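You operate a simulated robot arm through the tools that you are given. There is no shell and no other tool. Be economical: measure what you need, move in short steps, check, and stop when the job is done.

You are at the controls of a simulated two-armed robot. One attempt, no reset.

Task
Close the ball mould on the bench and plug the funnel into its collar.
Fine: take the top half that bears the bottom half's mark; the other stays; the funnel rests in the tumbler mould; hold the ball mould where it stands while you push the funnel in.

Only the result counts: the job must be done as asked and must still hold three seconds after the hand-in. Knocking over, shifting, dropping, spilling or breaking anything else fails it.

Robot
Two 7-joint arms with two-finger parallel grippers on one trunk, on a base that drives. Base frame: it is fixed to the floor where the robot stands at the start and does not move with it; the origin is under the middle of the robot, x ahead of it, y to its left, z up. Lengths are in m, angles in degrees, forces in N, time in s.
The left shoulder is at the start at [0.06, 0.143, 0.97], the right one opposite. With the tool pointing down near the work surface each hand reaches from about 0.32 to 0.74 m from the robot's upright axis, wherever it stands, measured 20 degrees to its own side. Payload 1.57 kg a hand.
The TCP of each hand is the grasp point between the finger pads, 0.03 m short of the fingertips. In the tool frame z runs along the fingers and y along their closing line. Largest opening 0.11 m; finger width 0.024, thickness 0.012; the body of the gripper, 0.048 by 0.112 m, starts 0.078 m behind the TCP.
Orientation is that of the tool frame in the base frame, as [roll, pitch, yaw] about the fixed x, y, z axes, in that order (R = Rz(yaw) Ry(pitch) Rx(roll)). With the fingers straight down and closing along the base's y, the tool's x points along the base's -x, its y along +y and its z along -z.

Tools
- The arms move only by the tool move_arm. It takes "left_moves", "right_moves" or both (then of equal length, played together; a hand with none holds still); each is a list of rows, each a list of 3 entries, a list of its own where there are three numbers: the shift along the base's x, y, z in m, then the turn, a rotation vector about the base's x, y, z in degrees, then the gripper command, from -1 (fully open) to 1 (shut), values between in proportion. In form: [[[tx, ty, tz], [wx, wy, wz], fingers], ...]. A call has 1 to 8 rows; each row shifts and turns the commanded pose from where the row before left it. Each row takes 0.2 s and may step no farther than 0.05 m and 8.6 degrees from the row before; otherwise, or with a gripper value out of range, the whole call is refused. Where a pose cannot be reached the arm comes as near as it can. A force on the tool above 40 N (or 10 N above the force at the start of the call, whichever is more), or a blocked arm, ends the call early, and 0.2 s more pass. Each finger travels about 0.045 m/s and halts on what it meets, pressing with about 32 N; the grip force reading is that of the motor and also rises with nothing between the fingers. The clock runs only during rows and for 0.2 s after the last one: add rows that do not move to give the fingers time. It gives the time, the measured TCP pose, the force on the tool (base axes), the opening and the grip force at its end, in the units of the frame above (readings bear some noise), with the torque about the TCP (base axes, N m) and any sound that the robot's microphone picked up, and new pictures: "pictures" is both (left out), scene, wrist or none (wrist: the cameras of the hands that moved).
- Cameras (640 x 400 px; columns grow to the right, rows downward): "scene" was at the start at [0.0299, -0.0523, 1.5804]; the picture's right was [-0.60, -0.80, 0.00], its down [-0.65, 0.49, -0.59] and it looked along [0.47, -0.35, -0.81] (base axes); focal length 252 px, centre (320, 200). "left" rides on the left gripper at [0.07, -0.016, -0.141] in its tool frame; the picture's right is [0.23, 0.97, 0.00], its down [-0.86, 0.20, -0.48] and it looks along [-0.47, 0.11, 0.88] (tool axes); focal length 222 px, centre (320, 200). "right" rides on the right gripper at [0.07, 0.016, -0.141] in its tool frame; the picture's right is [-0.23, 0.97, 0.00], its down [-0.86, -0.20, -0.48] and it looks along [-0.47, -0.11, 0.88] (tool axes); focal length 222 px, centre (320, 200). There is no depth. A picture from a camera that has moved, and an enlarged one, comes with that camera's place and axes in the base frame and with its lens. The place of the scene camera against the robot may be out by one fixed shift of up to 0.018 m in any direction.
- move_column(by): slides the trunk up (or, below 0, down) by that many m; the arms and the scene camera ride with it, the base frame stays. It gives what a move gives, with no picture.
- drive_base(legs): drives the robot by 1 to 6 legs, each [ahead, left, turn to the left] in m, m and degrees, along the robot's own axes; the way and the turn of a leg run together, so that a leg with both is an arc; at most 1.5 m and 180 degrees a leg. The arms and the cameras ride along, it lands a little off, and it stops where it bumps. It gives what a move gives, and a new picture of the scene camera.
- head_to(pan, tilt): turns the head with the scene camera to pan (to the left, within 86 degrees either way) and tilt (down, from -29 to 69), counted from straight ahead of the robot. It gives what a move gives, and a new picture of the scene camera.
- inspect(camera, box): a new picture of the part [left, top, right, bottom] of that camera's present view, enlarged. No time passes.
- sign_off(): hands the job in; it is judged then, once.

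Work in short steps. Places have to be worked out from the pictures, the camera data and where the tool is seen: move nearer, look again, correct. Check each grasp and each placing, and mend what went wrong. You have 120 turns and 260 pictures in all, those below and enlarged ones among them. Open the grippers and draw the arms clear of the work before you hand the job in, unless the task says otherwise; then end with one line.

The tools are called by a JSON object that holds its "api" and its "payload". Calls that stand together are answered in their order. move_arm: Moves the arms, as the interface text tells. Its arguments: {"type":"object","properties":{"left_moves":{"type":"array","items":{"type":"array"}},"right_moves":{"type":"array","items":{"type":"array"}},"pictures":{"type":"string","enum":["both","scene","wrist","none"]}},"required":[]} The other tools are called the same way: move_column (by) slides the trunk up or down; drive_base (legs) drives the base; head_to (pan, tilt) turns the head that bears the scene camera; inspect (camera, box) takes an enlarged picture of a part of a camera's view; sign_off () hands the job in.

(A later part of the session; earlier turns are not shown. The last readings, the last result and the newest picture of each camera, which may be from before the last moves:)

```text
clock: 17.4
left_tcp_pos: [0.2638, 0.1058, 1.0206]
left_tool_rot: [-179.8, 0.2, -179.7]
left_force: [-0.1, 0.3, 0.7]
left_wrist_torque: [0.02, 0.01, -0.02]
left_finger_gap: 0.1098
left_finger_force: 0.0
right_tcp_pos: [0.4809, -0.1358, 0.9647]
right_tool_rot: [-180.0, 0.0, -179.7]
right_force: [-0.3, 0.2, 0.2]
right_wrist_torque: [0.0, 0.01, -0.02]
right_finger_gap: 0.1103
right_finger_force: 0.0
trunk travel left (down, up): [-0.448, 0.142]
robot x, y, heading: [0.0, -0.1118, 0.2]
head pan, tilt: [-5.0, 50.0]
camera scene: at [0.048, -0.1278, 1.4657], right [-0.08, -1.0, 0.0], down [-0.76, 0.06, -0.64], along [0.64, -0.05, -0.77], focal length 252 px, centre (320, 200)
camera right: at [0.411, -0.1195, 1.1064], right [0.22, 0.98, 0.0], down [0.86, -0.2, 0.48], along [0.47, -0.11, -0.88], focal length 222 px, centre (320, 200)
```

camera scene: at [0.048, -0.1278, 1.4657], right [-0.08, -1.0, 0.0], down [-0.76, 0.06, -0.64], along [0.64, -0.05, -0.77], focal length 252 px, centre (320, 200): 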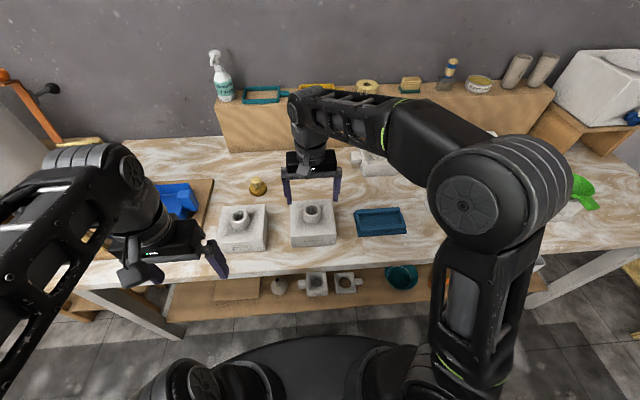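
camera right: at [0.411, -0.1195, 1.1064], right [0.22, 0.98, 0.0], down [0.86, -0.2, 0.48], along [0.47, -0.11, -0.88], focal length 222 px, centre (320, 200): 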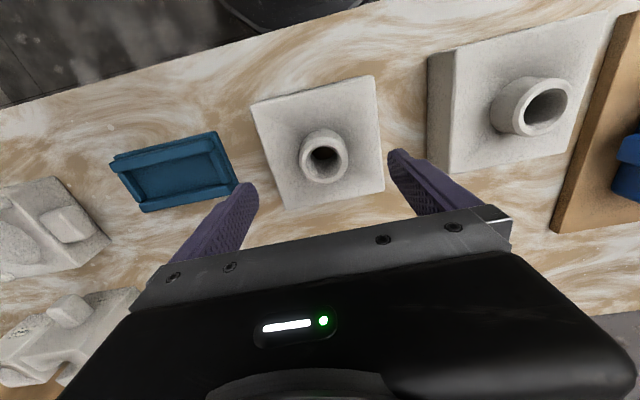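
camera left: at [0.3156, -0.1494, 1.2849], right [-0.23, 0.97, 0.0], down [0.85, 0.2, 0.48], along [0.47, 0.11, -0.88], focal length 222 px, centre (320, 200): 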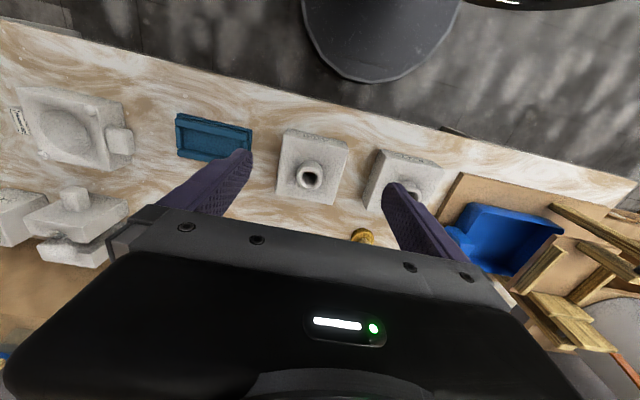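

Two-view triangulation puts the block top near z 0.857 and the rim near 0.885. I descend to z≈0.90 and check with a picture.

{"api": "move_arm", "payload": {"right_moves": [[[0.0, 0.003, -0.03], [0, 0, 0], -1], [[0.0, 0.002, -0.03], [0, 0, 0], -1]], "pictures": "both"}}

{"api": "inspect", "payload": {"camera": "scene", "box": [260, 150, 370, 250]}}

```text
clock: 18.0
left_tcp_pos: [0.2641, 0.1062, 1.0198]
left_tool_rot: [-179.9, 0.1, -179.8]
left_force: [-1.0, 1.1, -0.1]
left_wrist_torque: [-0.01, 0.02, -0.02]
left_finger_gap: 0.1101
left_finger_force: 0.1
right_tcp_pos: [0.4821, -0.1272, 0.907]
right_tool_rot: [179.9, 0.1, -179.7]
right_force: [0.0, -0.6, -0.1]
right_wrist_torque: [-0.05, 0.0, 0.01]
right_finger_gap: 0.1098
right_finger_force: 0.0
trunk travel left (down, up): [-0.448, 0.142]
robot x, y, heading: [0.0012, -0.1101, 0.5]
head pan, tilt: [-5.0, 50.0]
camera scene: at [0.0479, -0.1278, 1.4658], right [-0.08, -1.0, 0.0], down [-0.76, 0.06, -0.64], along [0.64, -0.05, -0.77], focal length 252 px, centre (320, 200)
camera right: at [0.4127, -0.1129, 1.0482], right [0.22, 0.97, 0.0], down [0.86, -0.2, 0.48], along [0.47, -0.11, -0.88], focal length 222 px, centre (320, 200)
```

scene: 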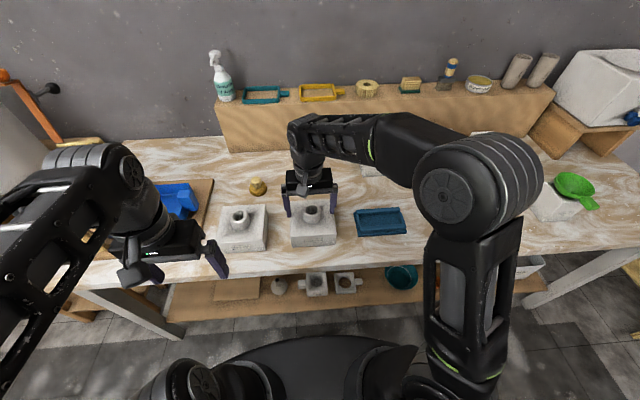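
right: 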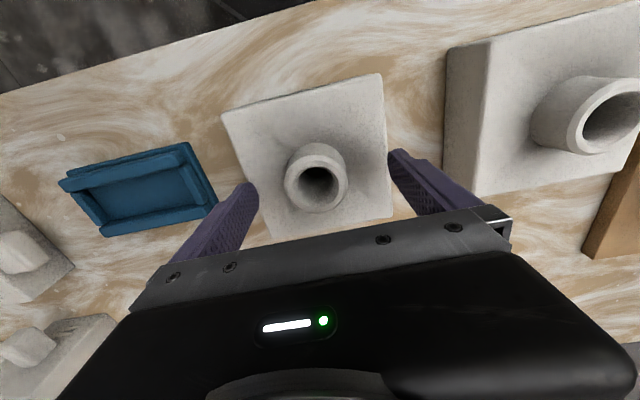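

```text
4.00 times, centred on (315, 200) of scene
camera zoom: at [0.0479, -0.1278, 1.4658], right [-0.08, -1.0, 0.0], down [-0.76, 0.06, -0.64], along [0.64, -0.05, -0.77], focal length 1010 px, centre (340, 200)
```

zoom: 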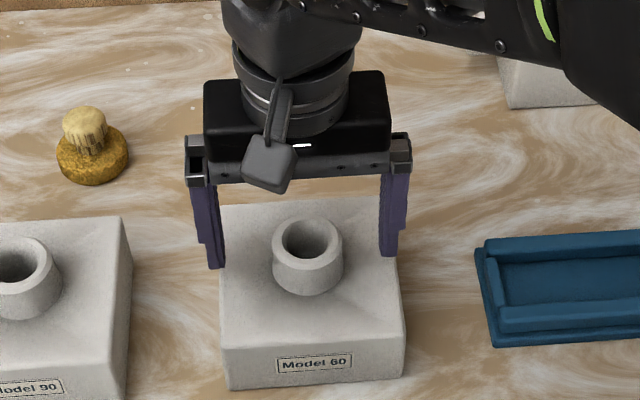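

The collar is at about (0.482, −0.1315). I shift 4 mm in y, lower to z≈0.895 and close.

{"api": "move_arm", "payload": {"right_moves": [[[0.0, -0.004, -0.006], [0, 0, 0], -1], [[0.0, 0.0, -0.006], [0, 0, 0], -1], [[0, 0, 0], [0, 0, 0], 0.3], [[0, 0, 0], [0, 0, 0], 0.6], [[0, 0, 0], [0, 0, 0], 1], [[0, 0, 0], [0, 0, 0], 1], [[0, 0, 0], [0, 0, 0], 1]], "pictures": "wrist"}}

```text
clock: 19.6
left_tcp_pos: [0.2646, 0.1072, 1.0187]
left_tool_rot: [-179.9, 0.2, -179.6]
left_force: [-0.3, 0.2, 0.1]
left_wrist_torque: [-0.02, -0.01, 0.01]
left_finger_gap: 0.1101
left_finger_force: 0.1
right_tcp_pos: [0.4819, -0.1304, 0.8949]
right_tool_rot: [-180.0, 0.0, -179.7]
right_force: [-0.2, 1.1, -0.5]
right_wrist_torque: [0.07, -0.06, -0.2]
right_finger_gap: 0.0479
right_finger_force: 23.9
trunk travel left (down, up): [-0.448, 0.142]
robot x, y, heading: [-0.0028, -0.1155, 0.2]
head pan, tilt: [-5.0, 50.0]
camera right: at [0.4118, -0.1164, 1.0361], right [0.22, 0.98, 0.0], down [0.86, -0.2, 0.48], along [0.47, -0.11, -0.88], focal length 222 px, centre (320, 200)
```

right: 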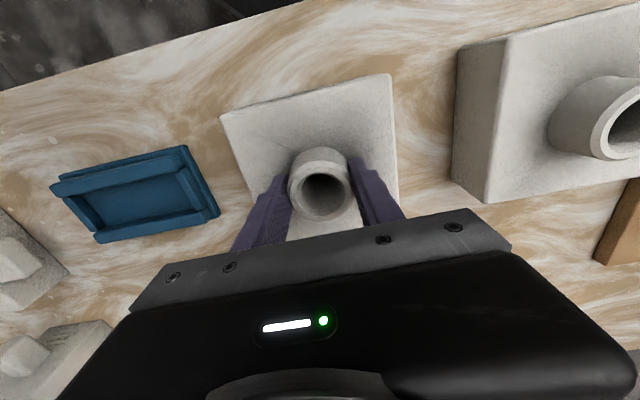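

The fingers closed on the collar at 48 mm. I lift a little and check the grip.

{"api": "move_arm", "payload": {"right_moves": [[[0, 0, 0.015], [0, 0, 0], 1], [[0, 0, 0.025], [0, 0, 0], 1], [[0, 0, 0.035], [0, 0, 0], 1], [[0, 0, 0.025], [0, 0, 0], 1]], "pictures": "both"}}

{"api": "inspect", "payload": {"camera": "scene", "box": [250, 130, 380, 260]}}

```text
clock: 20.6
left_tcp_pos: [0.2646, 0.1063, 1.0194]
left_tool_rot: [-179.9, 0.0, -179.7]
left_force: [0.0, -1.0, -0.4]
left_wrist_torque: [-0.05, 0.02, -0.01]
left_finger_gap: 0.1101
left_finger_force: 0.0
right_tcp_pos: [0.4824, -0.1341, 0.9958]
right_tool_rot: [180.0, 0.1, -179.7]
right_force: [-0.1, -0.6, -0.6]
right_wrist_torque: [0.03, -0.02, 0.0]
right_finger_gap: 0.0
right_finger_force: 20.7
trunk travel left (down, up): [-0.448, 0.142]
robot x, y, heading: [-0.002, -0.1147, 0.3]
head pan, tilt: [-5.0, 50.0]
camera scene: at [0.0476, -0.1279, 1.4657], right [-0.08, -1.0, 0.0], down [-0.76, 0.06, -0.64], along [0.64, -0.05, -0.77], focal length 252 px, centre (320, 200)
camera right: at [0.4126, -0.1194, 1.1372], right [0.22, 0.97, 0.0], down [0.86, -0.2, 0.48], along [0.47, -0.11, -0.88], focal length 222 px, centre (320, 200)
```

scene: 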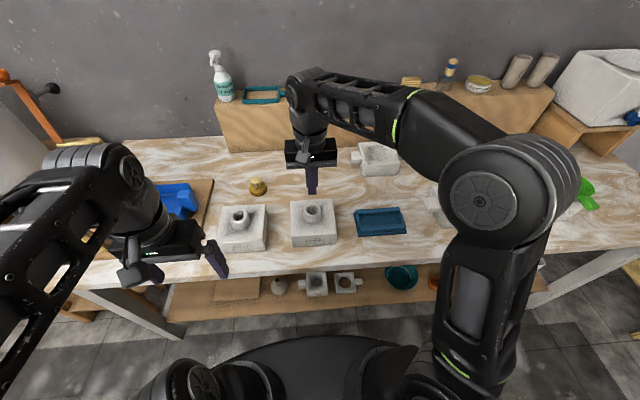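
right: 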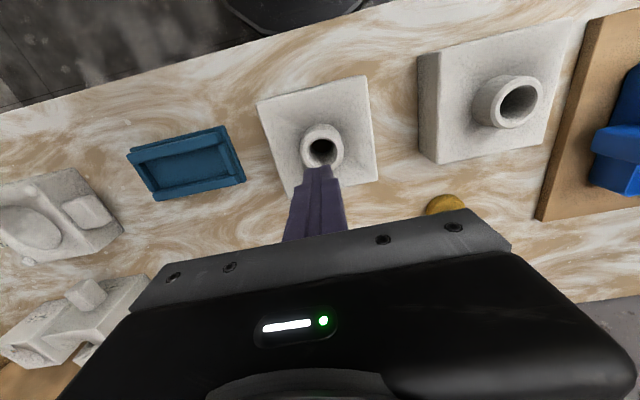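

```text
3.08 times, centred on (315, 195) of scene
camera zoom: at [0.0476, -0.1279, 1.4657], right [-0.08, -1.0, 0.0], down [-0.76, 0.06, -0.64], along [0.64, -0.05, -0.77], focal length 777 px, centre (335, 215)
```

zoom: 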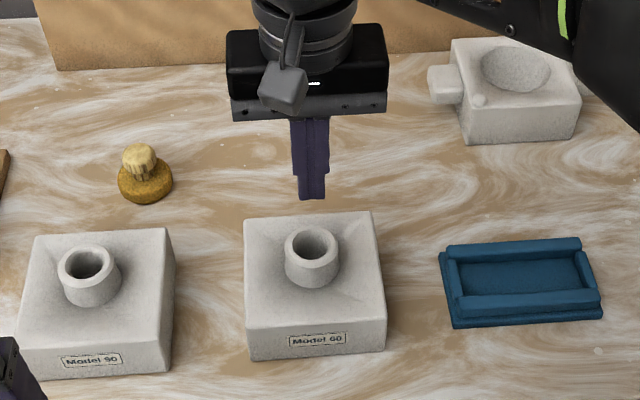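

The grip slipped off; the top did not move. The fingers only caught the upper edge, so I go back lower, feeling for the block top with a narrower opening.

{"api": "move_arm", "payload": {"right_moves": [[[0, 0, 0], [0, 0, 0], -0.4], [[0, 0, 0], [0, 0, 0], -0.4], [[0, 0, 0], [0, 0, 0], -0.4], [[0, 0, 0], [0, 0, 0], -0.4], [[-0.002, 0.002, -0.04], [0, 0, 0], -0.4], [[0, 0, -0.045], [0, 0, 0], -0.4], [[0, 0, -0.015], [0, 0, 0], -0.4]], "pictures": "wrist"}}

```text
clock: 22.2
left_tcp_pos: [0.2647, 0.1065, 1.0181]
left_tool_rot: [-179.8, 0.1, -179.8]
left_force: [0.3, 0.4, -0.5]
left_wrist_torque: [-0.02, 0.02, 0.02]
left_finger_gap: 0.1099
left_finger_force: 0.0
right_tcp_pos: [0.4793, -0.1321, 0.8932]
right_tool_rot: [-179.9, 0.1, -179.7]
right_force: [-0.4, 0.3, -0.3]
right_wrist_torque: [0.0, -0.01, -0.05]
right_finger_gap: 0.0769
right_finger_force: 0.1
trunk travel left (down, up): [-0.448, 0.142]
robot x, y, heading: [-0.003, -0.1157, 0.3]
head pan, tilt: [-5.0, 50.0]
camera right: at [0.4089, -0.1168, 1.0347], right [0.22, 0.98, 0.0], down [0.86, -0.19, 0.48], along [0.47, -0.11, -0.88], focal length 222 px, centre (320, 200)
```

right: 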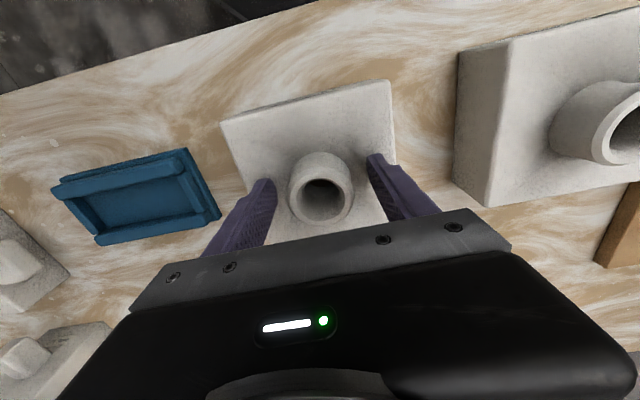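

I keep descending slowly in small steps until contact shows.

{"api": "move_arm", "payload": {"right_moves": [[[0, 0, -0.006], [0, 0, 0], -0.4], [[0, 0, -0.005], [0, 0, 0], -0.4], [[0, 0, -0.004], [0, 0, 0], -0.4]], "pictures": "none"}}

{"api": "inspect", "payload": {"camera": "scene", "box": [270, 160, 360, 250]}}

```text
clock: 22.7
left_tcp_pos: [0.262, 0.1063, 1.0206]
left_tool_rot: [-180.0, 0.3, -179.7]
left_force: [0.2, -0.6, -0.3]
left_wrist_torque: [0.02, -0.02, -0.02]
left_finger_gap: 0.1102
left_finger_force: 0.0
right_tcp_pos: [0.4785, -0.1308, 0.893]
right_tool_rot: [179.7, 0.6, -179.7]
right_force: [-9.0, -2.1, 20.3]
right_wrist_torque: [-0.98, 0.46, -0.33]
right_finger_gap: 0.0796
right_finger_force: 1.7
trunk travel left (down, up): [-0.448, 0.142]
robot x, y, heading: [0.0016, -0.1147, 0.2]
head pan, tilt: [-5.0, 50.0]
stopped in row 2 (right hand): the force on the tool passed its limit at 47 N (the readings are from after the stop); the commanded pose is now the measured one
```

```text
4.44 times, centred on (315, 205) of scene
camera zoom: at [0.045, -0.1282, 1.466], right [-0.08, -1.0, 0.0], down [-0.76, 0.06, -0.64], along [0.64, -0.05, -0.76], focal length 1122 px, centre (342, 178)
```

zoom: 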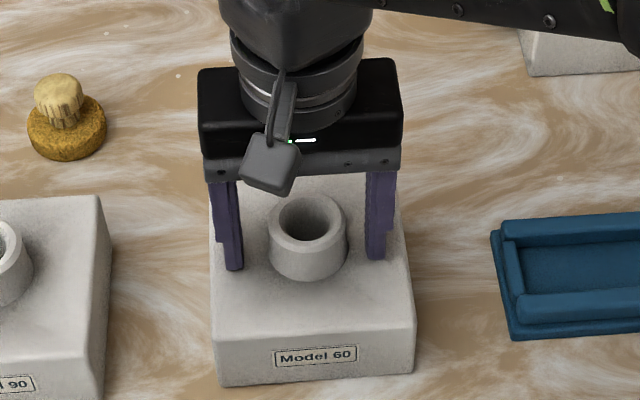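

Contact comes at TCP z≈0.890, so the collar is only ~28 mm tall and the fingers are aligned with it. I rise 2 mm, grip longer to build force, and lift slowly.

{"api": "move_arm", "payload": {"right_moves": [[[0, 0, 0.002], [0, 0, 0], 0], [[0, 0, 0], [0, 0, 0], 1], [[0, 0, 0], [0, 0, 0], 1], [[0, 0, 0], [0, 0, 0], 1], [[0, 0, 0], [0, 0, 0], 1], [[0, 0, 0], [0, 0, 0], 1], [[0, 0, 0], [0, 0, 0], 1], [[0, 0, 0.003], [0, 0, 0], 1]], "pictures": "wrist"}}

```text
clock: 24.5
left_tcp_pos: [0.264, 0.1063, 1.0183]
left_tool_rot: [-179.8, 0.1, -179.6]
left_force: [-0.1, 0.6, -0.9]
left_wrist_torque: [-0.01, -0.02, -0.01]
left_finger_gap: 0.1102
left_finger_force: 0.0
right_tcp_pos: [0.4809, -0.1301, 0.893]
right_tool_rot: [179.8, 0.3, -179.7]
right_force: [0.1, -0.1, 0.2]
right_wrist_torque: [-0.01, 0.03, 0.0]
right_finger_gap: 0.0477
right_finger_force: 32.4
trunk travel left (down, up): [-0.448, 0.142]
robot x, y, heading: [0.002, -0.1101, 0.6]
head pan, tilt: [-5.0, 50.0]
camera right: at [0.4102, -0.1153, 1.0344], right [0.22, 0.98, 0.0], down [0.85, -0.19, 0.48], along [0.47, -0.1, -0.88], focal length 222 px, centre (320, 200)
```

right: 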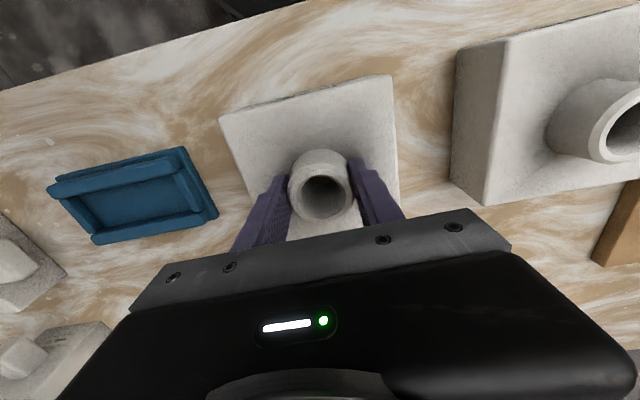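

Grip force is now 32 N. I lift slowly.

{"api": "move_arm", "payload": {"right_moves": [[[0, 0, 0.004], [0, 0, 0], 1], [[0, 0, 0.004], [0, 0, 0], 1], [[0, 0, 0.004], [0, 0, 0], 1], [[0, 0, 0.004], [0, 0, 0], 1]], "pictures": "wrist"}}

```text
clock: 25.5
left_tcp_pos: [0.2642, 0.1061, 1.0202]
left_tool_rot: [-179.8, 0.1, -179.7]
left_force: [0.0, 0.4, 0.2]
left_wrist_torque: [-0.03, 0.01, 0.01]
left_finger_gap: 0.1103
left_finger_force: 0.0
right_tcp_pos: [0.4812, -0.1315, 0.9107]
right_tool_rot: [179.9, 0.4, -179.8]
right_force: [0.4, -0.3, -10.5]
right_wrist_torque: [0.01, 0.0, -0.04]
right_finger_gap: 0.0476
right_finger_force: 32.7
trunk travel left (down, up): [-0.448, 0.142]
robot x, y, heading: [-0.0055, -0.1125, 0.6]
head pan, tilt: [-5.0, 50.0]
camera right: at [0.4104, -0.1162, 1.0519], right [0.22, 0.98, 0.0], down [0.85, -0.2, 0.48], along [0.47, -0.1, -0.87], focal length 222 px, centre (320, 200)
```

right: 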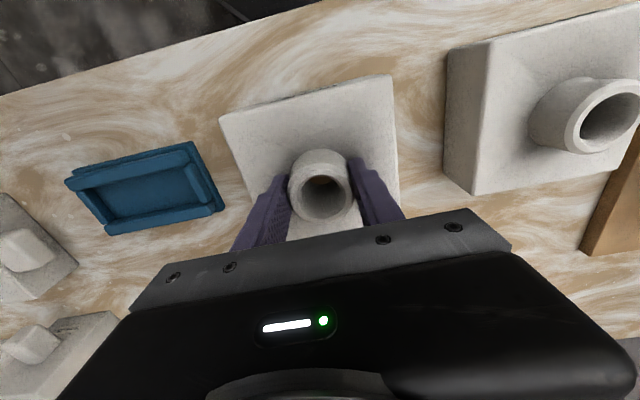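

It holds, weighing about 10 N. I lift gently further.

{"api": "move_arm", "payload": {"right_moves": [[[0, 0, 0.008], [0, 0, 0], 1], [[0, 0, 0.01], [0, 0, 0], 1], [[0, 0, 0.012], [0, 0, 0], 1], [[0, 0, 0.012], [0, 0, 0], 1], [[0, 0, 0.012], [0, 0, 0], 1], [[0, 0, 0.012], [0, 0, 0], 1], [[0, 0, 0.01], [0, 0, 0], 1], [[0, 0, 0.006], [0, 0, 0], 1]], "pictures": "scene"}}

{"api": "inspect", "payload": {"camera": "scene", "box": [250, 120, 380, 250]}}

{"api": "inspect", "payload": {"camera": "left", "box": [0, 0, 640, 400]}}

```text
clock: 27.3
left_tcp_pos: [0.265, 0.1064, 1.0191]
left_tool_rot: [-179.9, 0.0, -179.6]
left_force: [0.9, -0.4, 0.2]
left_wrist_torque: [-0.04, -0.03, -0.04]
left_finger_gap: 0.1101
left_finger_force: 0.1
right_tcp_pos: [0.4802, -0.1319, 0.9926]
right_tool_rot: [179.8, 0.5, -179.6]
right_force: [-0.4, 0.0, -11.1]
right_wrist_torque: [-0.03, 0.02, 0.03]
right_finger_gap: 0.0481
right_finger_force: 31.9
trunk travel left (down, up): [-0.448, 0.142]
robot x, y, heading: [0.0007, -0.1128, -0.1]
head pan, tilt: [-5.0, 50.0]
camera scene: at [0.0482, -0.1279, 1.4657], right [-0.08, -1.0, 0.0], down [-0.76, 0.06, -0.64], along [0.64, -0.05, -0.77], focal length 252 px, centre (320, 200)
```

scene: 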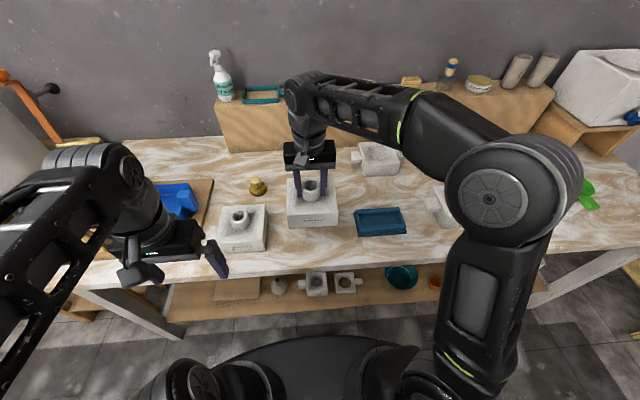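

```text
3.08 times, centred on (315, 185) of scene
camera zoom: at [0.0482, -0.1279, 1.4657], right [-0.08, -1.0, 0.0], down [-0.76, 0.06, -0.64], along [0.64, -0.05, -0.77], focal length 777 px, centre (335, 246)
```

zoom: 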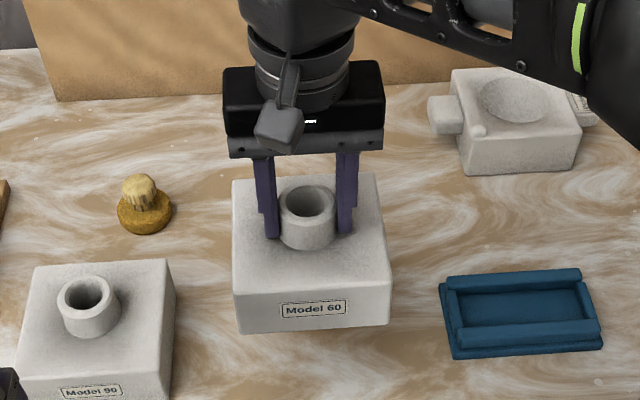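

```text
1.00 times, centred on (320, 200) of left (not enlarged: the box is as wide or as high as the picture)
camera zoom: at [0.1955, 0.0899, 1.1612], right [-0.23, 0.97, 0.0], down [0.85, 0.21, 0.48], along [0.47, 0.11, -0.88], focal length 222 px, centre (320, 200)
```

zoom: 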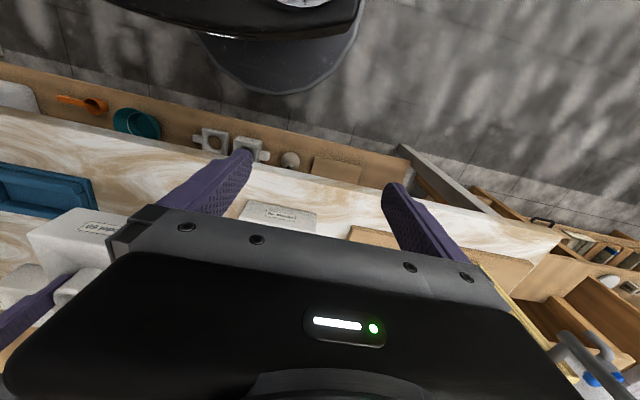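

The top hangs level. I raise the trunk for clearance and drive right so the top comes over the Model 60 bottom.

{"api": "move_column", "payload": {"by": 0.08}}

{"api": "drive_base", "payload": {"legs": [[0, -0.2, 0], [0, -0.25, 0]]}}

```text
clock: 28.5
left_tcp_pos: [0.265, 0.1063, 1.1]
left_tool_rot: [-179.9, 0.2, -179.7]
left_force: [-0.7, 0.5, -0.3]
left_wrist_torque: [0.0, 0.02, -0.01]
left_finger_gap: 0.1099
left_finger_force: 0.1
right_tcp_pos: [0.4815, -0.1318, 1.0725]
right_tool_rot: [179.8, 0.5, -179.6]
right_force: [0.8, 0.6, -9.8]
right_wrist_torque: [0.01, 0.01, -0.01]
right_finger_gap: 0.0478
right_finger_force: 32.7
trunk travel left (down, up): [-0.528, 0.062]
robot x, y, heading: [-0.0002, -0.1109, 0.5]
head pan, tilt: [-5.0, 50.0]
```

```text
clock: 31.4
left_tcp_pos: [0.2674, -0.3296, 1.0988]
left_tool_rot: [179.9, 0.1, -179.1]
left_force: [-1.0, -0.3, -0.3]
left_wrist_torque: [-0.01, -0.02, -0.01]
left_finger_gap: 0.11
left_finger_force: 0.1
right_tcp_pos: [0.4854, -0.5651, 1.0727]
right_tool_rot: [179.8, 0.4, -179.0]
right_force: [0.0, -0.2, -10.0]
right_wrist_torque: [-0.01, 0.02, -0.04]
right_finger_gap: 0.0479
right_finger_force: 31.6
trunk travel left (down, up): [-0.528, 0.062]
robot x, y, heading: [0.0077, -0.5518, 1.0]
head pan, tilt: [-5.0, 50.0]
camera scene: at [0.0533, -0.5668, 1.5457], right [-0.07, -1.0, 0.0], down [-0.76, 0.05, -0.64], along [0.64, -0.04, -0.77], focal length 252 px, centre (320, 200)
```

scene: 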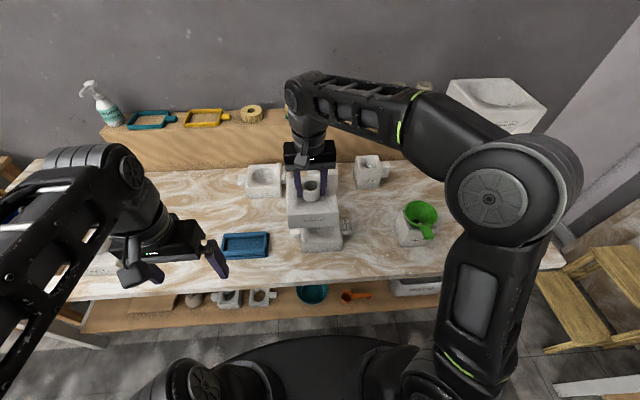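

The bottom half triangulates to centre (0.511, −0.5905), top face z≈0.862, bench z≈0.796, so the seated TCP is about z 0.959. I move above it, cancel the 0.8° yaw, and lower partway.

{"api": "move_arm", "payload": {"right_moves": [[[0.0125, -0.0125, 0], [0, 0, -0.7], 1], [[0.0125, -0.0125, -0.01], [0, 0, 0], 1], [[0, 0, -0.015], [0, 0, 0], 1], [[0, 0, -0.015], [0, 0, 0], 1], [[0, 0, -0.015], [0, 0, 0], 1], [[0, 0, -0.015], [0, 0, 0], 1]], "left_moves": [[[0, -0.02, -0.01], [0, 0, 0], -1], [[0, -0.03, -0.01], [0, 0, 0], -1], [[0, -0.03, -0.01], [0, 0, 0], -1], [[0, -0.02, -0.01], [0, 0, 0], -1], [[0, 0, 0], [0, 0, 0], -1], [[0, 0, 0], [0, 0, 0], -1]], "pictures": "both"}}

{"api": "inspect", "payload": {"camera": "scene", "box": [260, 140, 380, 270]}}

```text
clock: 32.8
left_tcp_pos: [0.2672, -0.4314, 1.0579]
left_tool_rot: [-179.8, 0.1, -179.0]
left_force: [0.6, -0.2, -0.2]
left_wrist_torque: [0.01, 0.03, -0.03]
left_finger_gap: 0.11
left_finger_force: 0.0
right_tcp_pos: [0.5129, -0.5902, 1.0006]
right_tool_rot: [179.9, 0.4, -179.7]
right_force: [-0.1, 0.1, -9.9]
right_wrist_torque: [-0.03, 0.04, -0.01]
right_finger_gap: 0.048
right_finger_force: 32.0
trunk travel left (down, up): [-0.528, 0.062]
robot x, y, heading: [0.0014, -0.5486, 1.3]
head pan, tilt: [-5.0, 50.0]
camera scene: at [0.0539, -0.5656, 1.5457], right [-0.07, -1.0, 0.0], down [-0.76, 0.05, -0.64], along [0.64, -0.05, -0.77], focal length 252 px, centre (320, 200)
camera right: at [0.4417, -0.5748, 1.1409], right [0.22, 0.97, 0.0], down [0.85, -0.2, 0.48], along [0.47, -0.1, -0.87], focal length 222 px, centre (320, 200)
camera left: at [0.1987, -0.4475, 1.1999], right [-0.24, 0.97, 0.0], down [0.85, 0.22, 0.48], along [0.47, 0.12, -0.88], focal length 222 px, centre (320, 200)
```

scene: 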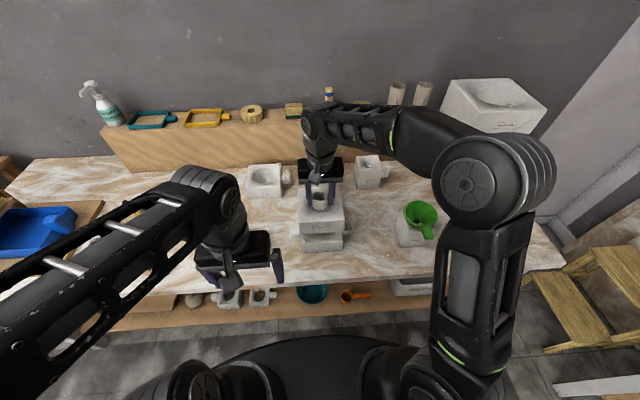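
right: 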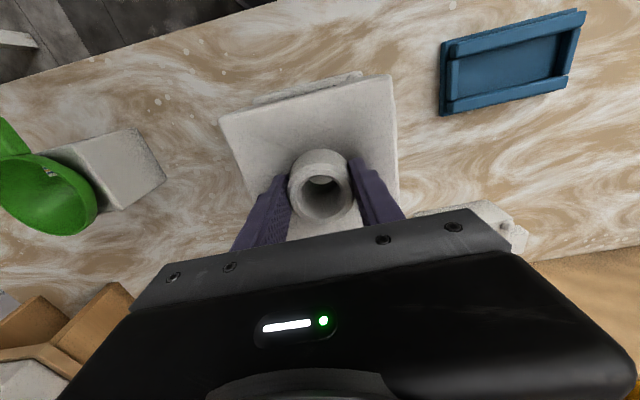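
left: 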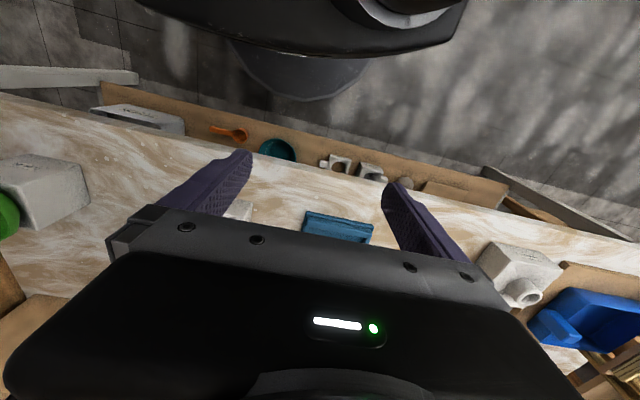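

```text
3.08 times, centred on (320, 205) of scene
camera zoom: at [0.0539, -0.5656, 1.5457], right [-0.07, -1.0, 0.0], down [-0.76, 0.05, -0.64], along [0.64, -0.05, -0.77], focal length 777 px, centre (320, 185)
```

zoom: 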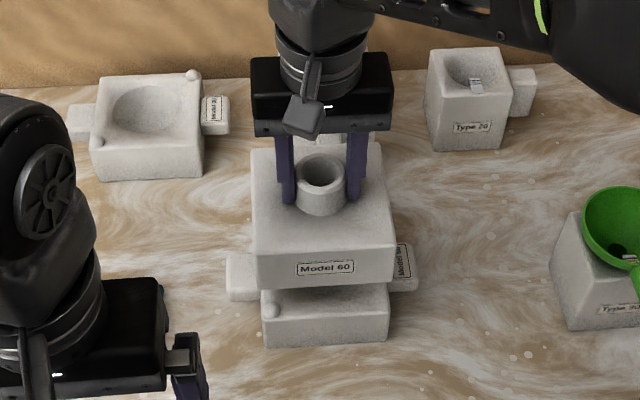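

Alignment in y and yaw looks right; x appears about 2 mm too far. I correct that and lower to just above the studs.

{"api": "move_arm", "payload": {"right_moves": [[[-0.002, 0, -0.008], [0, 0, 0], 1], [[0, 0, -0.008], [0, 0, 0], 1], [[0, 0, -0.006], [0, 0, 0], 1]], "pictures": "none"}}

{"api": "inspect", "payload": {"camera": "scene", "box": [280, 180, 370, 260]}}

```text
clock: 33.6
left_tcp_pos: [0.2672, -0.4303, 1.0579]
left_tool_rot: [-180.0, 0.1, -179.0]
left_force: [-0.1, 0.0, 0.0]
left_wrist_torque: [0.03, -0.02, 0.0]
left_finger_gap: 0.11
left_finger_force: 0.1
right_tcp_pos: [0.5109, -0.5899, 0.9786]
right_tool_rot: [180.0, 0.3, -179.8]
right_force: [0.3, 0.3, -10.0]
right_wrist_torque: [0.04, -0.01, 0.03]
right_finger_gap: 0.0476
right_finger_force: 31.7
trunk travel left (down, up): [-0.528, 0.062]
robot x, y, heading: [0.0054, -0.5497, 0.9]
head pan, tilt: [-5.0, 50.0]
```

```text
5.00 times, centred on (325, 220) of scene
camera zoom: at [0.0535, -0.5655, 1.5457], right [-0.07, -1.0, 0.0], down [-0.76, 0.05, -0.64], along [0.64, -0.05, -0.77], focal length 1263 px, centre (295, 100)
```

zoom: 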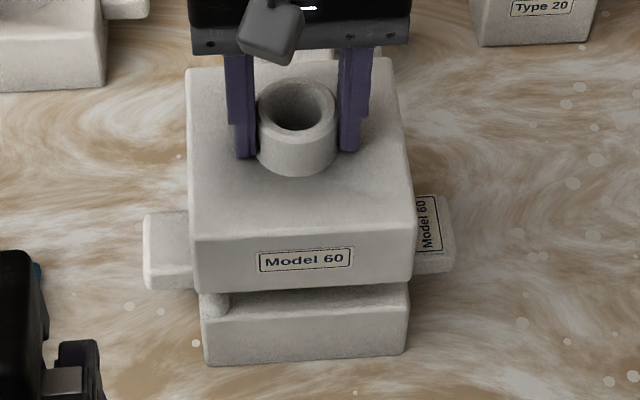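

Faces line up well. I lower in small steps, watching force.

{"api": "move_arm", "payload": {"right_moves": [[[0, 0, -0.005], [0, 0, 0], 1], [[0, 0, -0.004], [0, 0, 0], 1], [[0, 0, -0.003], [0, 0, 0], 1]], "pictures": "none"}}

{"api": "inspect", "payload": {"camera": "scene", "box": [290, 220, 360, 265]}}

```text
clock: 34.4
left_tcp_pos: [0.2673, -0.4297, 1.0594]
left_tool_rot: [-179.8, 0.0, -179.0]
left_force: [0.3, -0.7, 0.0]
left_wrist_torque: [-0.01, 0.01, -0.03]
left_finger_gap: 0.11
left_finger_force: 0.0
right_tcp_pos: [0.5102, -0.5896, 0.9671]
right_tool_rot: [179.8, 0.5, -179.7]
right_force: [0.0, 0.7, -10.6]
right_wrist_torque: [0.0, 0.02, -0.01]
right_finger_gap: 0.0477
right_finger_force: 31.9
trunk travel left (down, up): [-0.528, 0.062]
robot x, y, heading: [0.0036, -0.554, 1.2]
head pan, tilt: [-5.0, 50.0]
```

```text
8.89 times, centred on (325, 242) of scene
camera zoom: at [0.0534, -0.5655, 1.5457], right [-0.07, -1.0, 0.0], down [-0.76, 0.05, -0.64], along [0.64, -0.05, -0.77], focal length 2245 px, centre (276, -178)
```

zoom: 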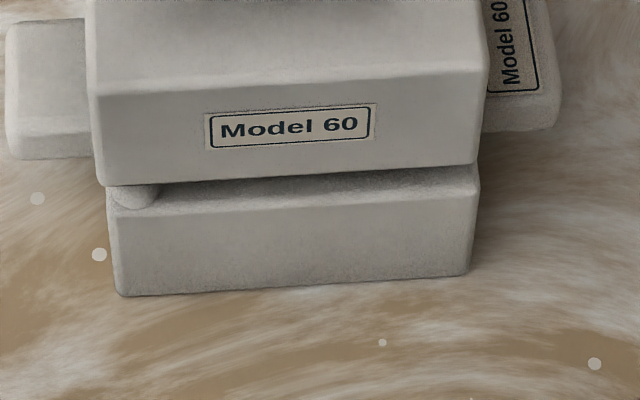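

No contact yet, stud visible under the left front corner. I continue in 2–3 mm steps.

{"api": "move_arm", "payload": {"right_moves": [[[0, 0, -0.003], [0, 0, 0], 1], [[0, 0, -0.003], [0, 0, 0], 1], [[0, 0, -0.002], [0, 0, 0], 1]], "pictures": "none"}}

{"api": "inspect", "payload": {"camera": "scene", "box": [290, 220, 360, 265]}}

```text
clock: 35.2
left_tcp_pos: [0.2668, -0.4311, 1.0593]
left_tool_rot: [-179.9, 0.2, -179.1]
left_force: [0.4, -0.1, -0.4]
left_wrist_torque: [-0.01, 0.01, -0.02]
left_finger_gap: 0.1096
left_finger_force: 0.1
right_tcp_pos: [0.5095, -0.5897, 0.9601]
right_tool_rot: [180.0, 0.4, -179.7]
right_force: [0.3, -0.5, -10.8]
right_wrist_torque: [0.01, 0.02, -0.02]
right_finger_gap: 0.0478
right_finger_force: 31.5
trunk travel left (down, up): [-0.528, 0.062]
robot x, y, heading: [0.0049, -0.5523, 0.7]
head pan, tilt: [-5.0, 50.0]
```

```text
8.89 times, centred on (325, 242) of scene
camera zoom: at [0.0534, -0.5655, 1.5457], right [-0.07, -1.0, 0.0], down [-0.76, 0.05, -0.64], along [0.64, -0.05, -0.77], focal length 2245 px, centre (276, -178)
```

zoom: 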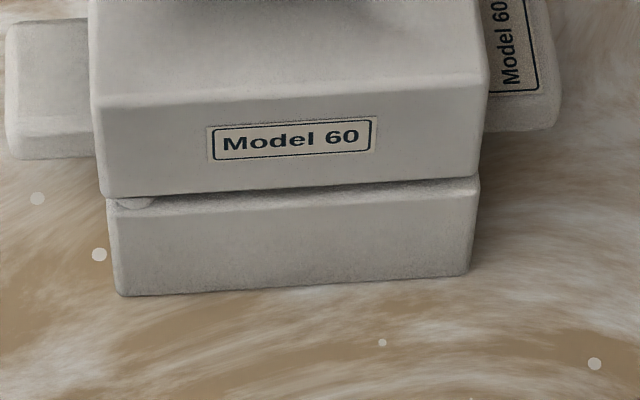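

{"api": "move_arm", "payload": {"right_moves": [[[0, 0, -0.002], [0, 0, 0], 1], [[0, 0, -0.002], [0, 0, 0], 1], [[0, 0, -0.002], [0, 0, 0], 1]], "pictures": "none"}}

{"api": "inspect", "payload": {"camera": "scene", "box": [290, 220, 360, 265]}}

```text
clock: 36.0
left_tcp_pos: [0.2664, -0.43, 1.0583]
left_tool_rot: [-179.9, 0.1, -179.1]
left_force: [0.0, -0.7, 0.9]
left_wrist_torque: [0.01, -0.01, -0.01]
left_finger_gap: 0.11
left_finger_force: 0.1
right_tcp_pos: [0.5098, -0.59, 0.9553]
right_tool_rot: [179.7, 0.4, -179.8]
right_force: [0.9, -1.1, -1.3]
right_wrist_torque: [-0.34, 0.46, 0.09]
right_finger_gap: 0.0478
right_finger_force: 32.1
trunk travel left (down, up): [-0.528, 0.062]
robot x, y, heading: [0.0017, -0.553, 0.8]
head pan, tilt: [-5.0, 50.0]
```

```text
8.89 times, centred on (325, 242) of scene
camera zoom: at [0.0527, -0.5655, 1.5459], right [-0.07, -1.0, 0.0], down [-0.76, 0.05, -0.64], along [0.64, -0.05, -0.77], focal length 2245 px, centre (276, -178)
```

zoom: 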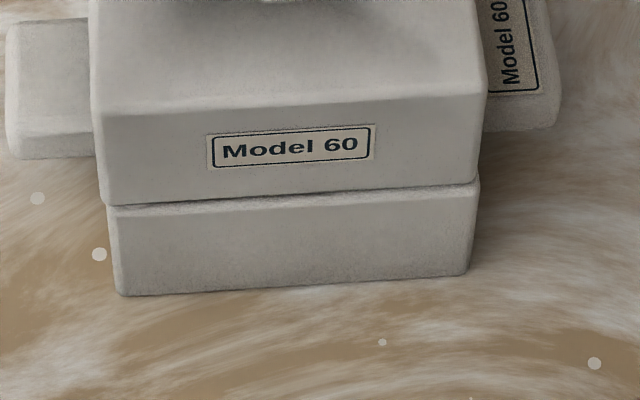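

Contact is face-to-face at the front right with sub-millimetre tilt, so the studs have entered the sockets. I press 2 mm more and check that it settles.

{"api": "move_arm", "payload": {"right_moves": [[[0, 0, -0.001], [0, 0, 0], 1], [[0, 0, -0.001], [0, 0, 0], 1]], "pictures": "none"}}

{"api": "inspect", "payload": {"camera": "scene", "box": [285, 215, 365, 265]}}

```text
clock: 36.6
left_tcp_pos: [0.2655, -0.4306, 1.0592]
left_tool_rot: [-179.9, 0.2, -179.0]
left_force: [-0.5, -0.7, -0.3]
left_wrist_torque: [-0.01, 0.02, 0.0]
left_finger_gap: 0.1103
left_finger_force: 0.1
right_tcp_pos: [0.5092, -0.5903, 0.9543]
right_tool_rot: [179.8, 0.8, -179.6]
right_force: [2.3, -4.7, 20.2]
right_wrist_torque: [-1.06, 0.81, 0.16]
right_finger_gap: 0.0478
right_finger_force: 31.6
trunk travel left (down, up): [-0.528, 0.062]
robot x, y, heading: [0.0061, -0.5491, 1.0]
head pan, tilt: [-5.0, 50.0]
```

```text
8.00 times, centred on (325, 240) of scene
camera zoom: at [0.0514, -0.566, 1.5462], right [-0.07, -1.0, 0.0], down [-0.76, 0.05, -0.64], along [0.64, -0.04, -0.77], focal length 2020 px, centre (280, -120)
```

zoom: 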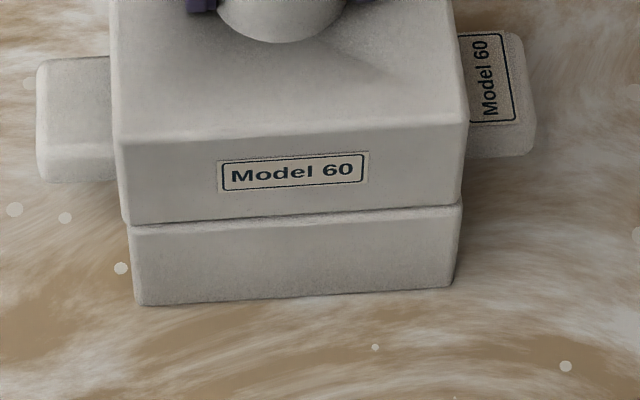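

It is pressing firmly with a closed seam. I release and rise a bit to look.

{"api": "move_arm", "payload": {"right_moves": [[[0, 0, 0.001], [0, 0, 0], 0.6], [[0, 0, 0.001], [0, 0, 0], -0.2], [[0, 0, 0], [0, 0, 0], -0.4], [[0, 0, 0], [0, 0, 0], -0.4], [[0, 0, 0.03], [0, 0, 0], -0.6], [[0, 0, 0.04], [0, 0, 0], -1]], "pictures": "both"}}

{"api": "inspect", "payload": {"camera": "scene", "box": [280, 170, 370, 260]}}

{"api": "inspect", "payload": {"camera": "right", "box": [200, 60, 420, 240]}}

```text
clock: 38.0
left_tcp_pos: [0.2668, -0.4297, 1.0576]
left_tool_rot: [-179.9, 0.0, -179.0]
left_force: [0.1, -0.2, 1.1]
left_wrist_torque: [0.04, 0.03, 0.01]
left_finger_gap: 0.11
left_finger_force: 0.0
right_tcp_pos: [0.5097, -0.5905, 1.0222]
right_tool_rot: [180.0, 0.4, -179.7]
right_force: [0.0, -0.4, -0.7]
right_wrist_torque: [-0.01, 0.03, 0.01]
right_finger_gap: 0.11
right_finger_force: 0.1
trunk travel left (down, up): [-0.528, 0.062]
robot x, y, heading: [0.0067, -0.5529, 1.1]
head pan, tilt: [-5.0, 50.0]
camera scene: at [0.0524, -0.5657, 1.5456], right [-0.07, -1.0, 0.0], down [-0.76, 0.05, -0.64], along [0.64, -0.05, -0.77], focal length 252 px, centre (320, 200)
camera right: at [0.439, -0.5754, 1.1635], right [0.22, 0.97, 0.0], down [0.85, -0.2, 0.48], along [0.47, -0.1, -0.87], focal length 222 px, centre (320, 200)
```

scene: 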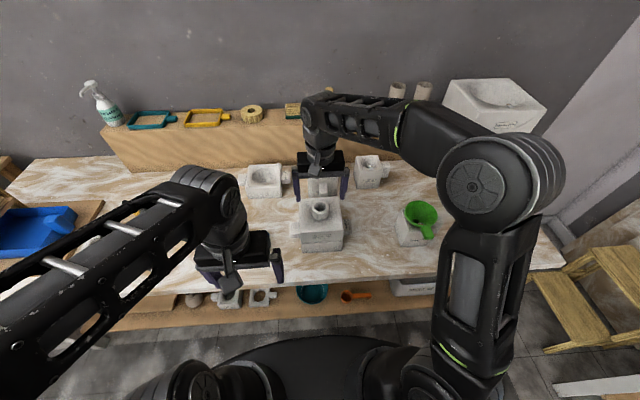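
right: 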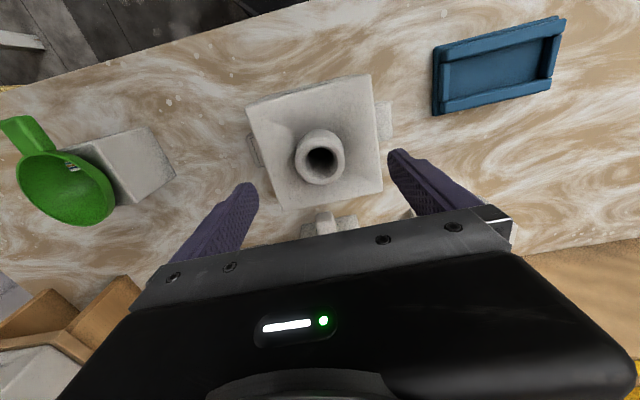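

```text
4.44 times, centred on (325, 215) of scene
camera zoom: at [0.0524, -0.5657, 1.5456], right [-0.07, -1.0, 0.0], down [-0.76, 0.05, -0.64], along [0.64, -0.05, -0.77], focal length 1122 px, centre (298, 133)
```

zoom: 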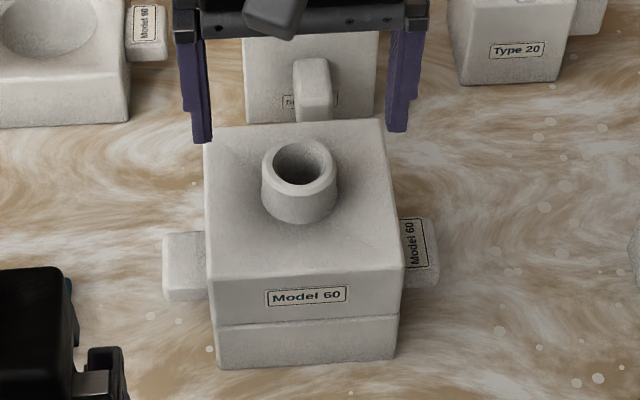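

```text
2.22 times, centred on (310, 150) of right
camera zoom: at [0.439, -0.5754, 1.1635], right [0.22, 0.97, 0.0], down [0.85, -0.2, 0.48], along [0.47, -0.1, -0.87], focal length 494 px, centre (342, 311)
```

zoom: 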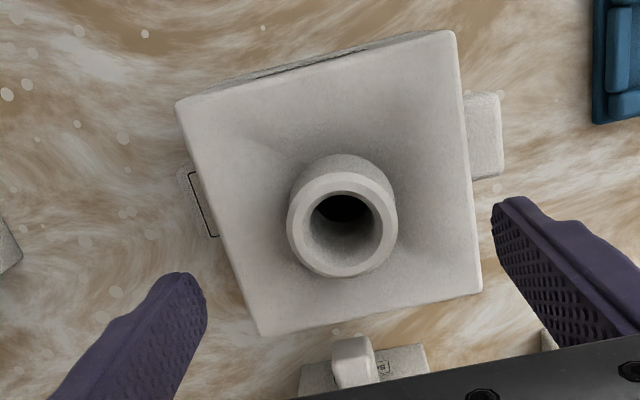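

The mould is closed with the seam flush. Now the funnel: I turn the head to it and move the right hand to view it.

{"api": "move_arm", "payload": {"right_moves": [[[-0.02, -0.03, 0.03], [0, 0, 0], -1], [[-0.02, -0.04, 0.02], [0, 0, 0], -1], [[-0.02, -0.045, 0.0], [0, 0, 0], -1], [[-0.02, -0.045, 0.0], [0, 0, 0], -1], [[-0.02, -0.045, 0.0], [0, 0, 0], -1], [[0, -0.045, 0.0], [0, 0, 0], -1]], "pictures": "wrist"}}

{"api": "head_to", "payload": {"pan": -35, "tilt": 50}}

```text
clock: 39.4
left_tcp_pos: [0.2663, -0.4293, 1.0583]
left_tool_rot: [-179.9, 0.2, -179.0]
left_force: [0.7, -0.1, 0.6]
left_wrist_torque: [0.02, -0.01, -0.02]
left_finger_gap: 0.1097
left_finger_force: 0.1
right_tcp_pos: [0.4066, -0.8424, 1.0736]
right_tool_rot: [179.7, 0.5, -179.7]
right_force: [1.1, -0.1, 0.0]
right_wrist_torque: [0.0, 0.01, 0.02]
right_finger_gap: 0.11
right_finger_force: 0.0
trunk travel left (down, up): [-0.528, 0.062]
robot x, y, heading: [0.0038, -0.5506, 1.1]
head pan, tilt: [-5.0, 50.0]
camera right: at [0.3355, -0.8273, 1.2146], right [0.22, 0.98, 0.0], down [0.85, -0.2, 0.49], along [0.47, -0.1, -0.87], focal length 222 px, centre (320, 200)
```

right: 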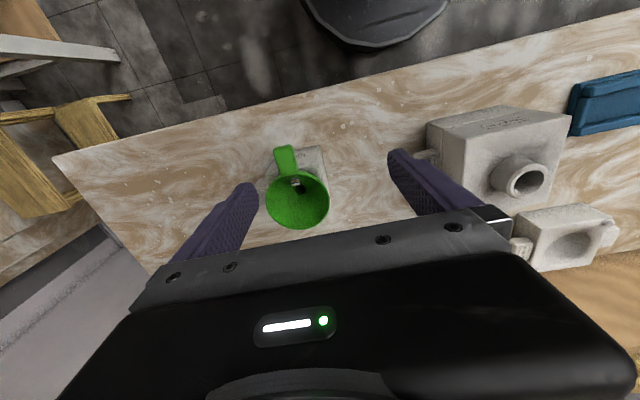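

```text
clock: 40.4
left_tcp_pos: [0.2674, -0.4316, 1.0591]
left_tool_rot: [-179.9, 0.1, -179.0]
left_force: [-0.4, 0.1, 0.6]
left_wrist_torque: [0.0, -0.04, 0.0]
left_finger_gap: 0.1098
left_finger_force: 0.0
right_tcp_pos: [0.4064, -0.8408, 1.0734]
right_tool_rot: [179.8, 0.5, -179.6]
right_force: [0.1, 0.0, -0.7]
right_wrist_torque: [0.01, 0.02, -0.01]
right_finger_gap: 0.11
right_finger_force: 0.1
trunk travel left (down, up): [-0.528, 0.062]
robot x, y, heading: [-0.0004, -0.5509, 1.3]
head pan, tilt: [-35.0, 50.0]
camera scene: at [0.0395, -0.6031, 1.5457], right [-0.56, -0.83, 0.0], down [-0.64, 0.43, -0.64], along [0.53, -0.36, -0.77], focal length 252 px, centre (320, 200)
```

scene: 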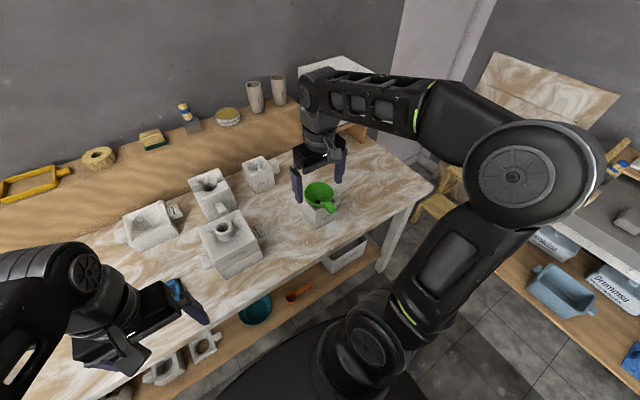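

{"api": "inspect", "payload": {"camera": "scene", "box": [285, 165, 365, 245]}}

{"api": "inspect", "payload": {"camera": "right", "box": [240, 130, 360, 240]}}

{"api": "inspect", "payload": {"camera": "left", "box": [0, 100, 200, 300]}}

```text
5.00 times, centred on (325, 205) of scene
camera zoom: at [0.0395, -0.6031, 1.5457], right [-0.56, -0.83, 0.0], down [-0.64, 0.43, -0.64], along [0.53, -0.36, -0.77], focal length 1263 px, centre (295, 175)
```

zoom: 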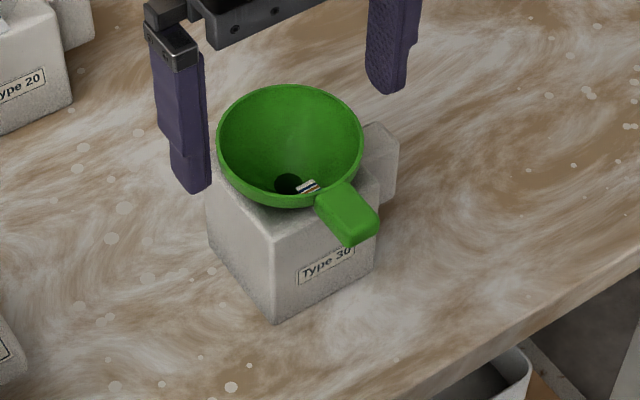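

```text
3.64 times, centred on (300, 185) of right
camera zoom: at [0.3356, -0.8259, 1.2147], right [0.22, 0.97, 0.0], down [0.85, -0.2, 0.49], along [0.47, -0.1, -0.87], focal length 808 px, centre (393, 254)
```

zoom: 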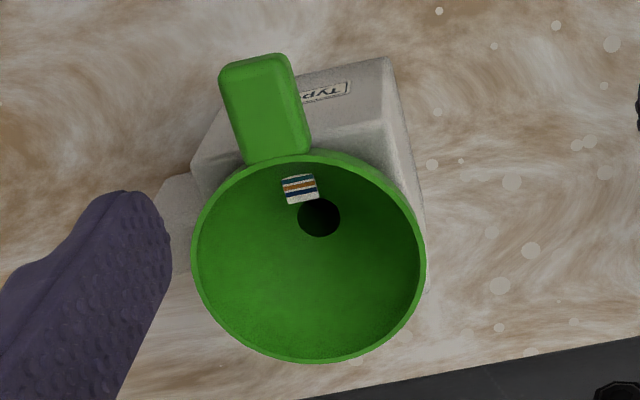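

```text
2.00 times, centred on (100, 200) of left
camera zoom: at [0.1976, -0.4473, 1.2002], right [-0.24, 0.97, 0.0], down [0.85, 0.22, 0.48], along [0.47, 0.12, -0.88], focal length 444 px, centre (760, 200)
```

zoom: 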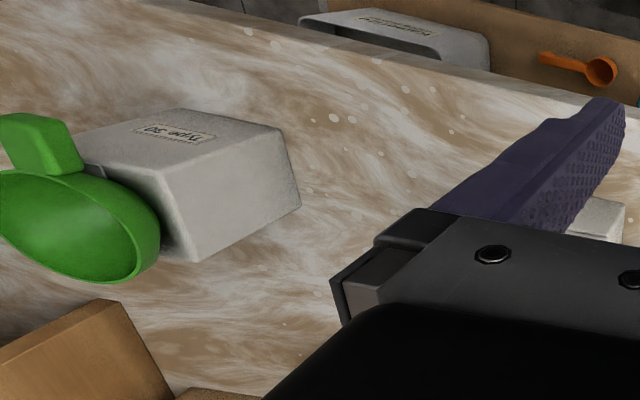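

The funnel looks near upright, handle pointing toward the robot (−x). I move the camera for a second view to triangulate its rim and handle.

{"api": "move_arm", "payload": {"right_moves": [[[0.04, -0.02, 0.0], [0, 0, 0], -1], [[0.04, -0.02, 0.0], [0, 0, 0], -1], [[0.02, -0.01, 0.0], [0, 0, 0], -1]], "pictures": "wrist"}}

{"api": "inspect", "payload": {"camera": "right", "box": [240, 60, 400, 180]}}

```text
clock: 41.2
left_tcp_pos: [0.2664, -0.4306, 1.0584]
left_tool_rot: [-179.9, 0.1, -179.0]
left_force: [0.7, -0.2, 0.3]
left_wrist_torque: [0.01, 0.04, 0.0]
left_finger_gap: 0.11
left_finger_force: 0.0
right_tcp_pos: [0.5097, -0.8895, 1.073]
right_tool_rot: [179.8, 0.5, -179.6]
right_force: [0.3, -0.9, -0.1]
right_wrist_torque: [0.01, -0.02, 0.02]
right_finger_gap: 0.1101
right_finger_force: 0.1
trunk travel left (down, up): [-0.528, 0.062]
robot x, y, heading: [0.0039, -0.5529, 0.7]
head pan, tilt: [-35.0, 50.0]
camera right: at [0.4397, -0.874, 1.2141], right [0.22, 0.97, 0.0], down [0.85, -0.2, 0.48], along [0.47, -0.1, -0.87], focal length 222 px, centre (320, 200)
```

right: 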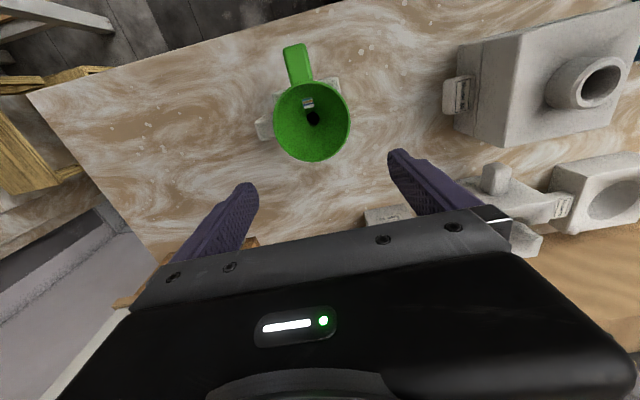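

```text
3.33 times, centred on (320, 120) of right
camera zoom: at [0.4397, -0.874, 1.2141], right [0.22, 0.97, 0.0], down [0.85, -0.2, 0.48], along [0.47, -0.1, -0.87], focal length 740 px, centre (320, 467)
```

zoom: 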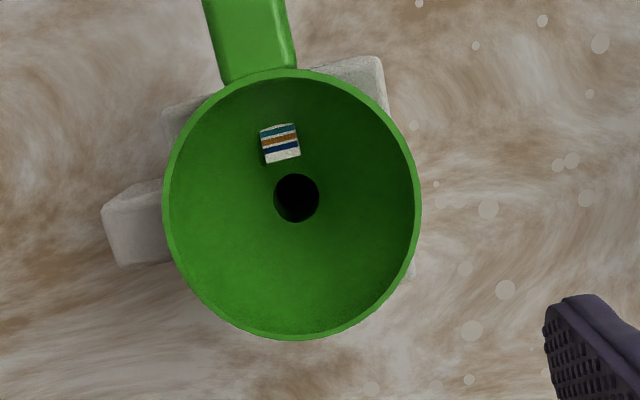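

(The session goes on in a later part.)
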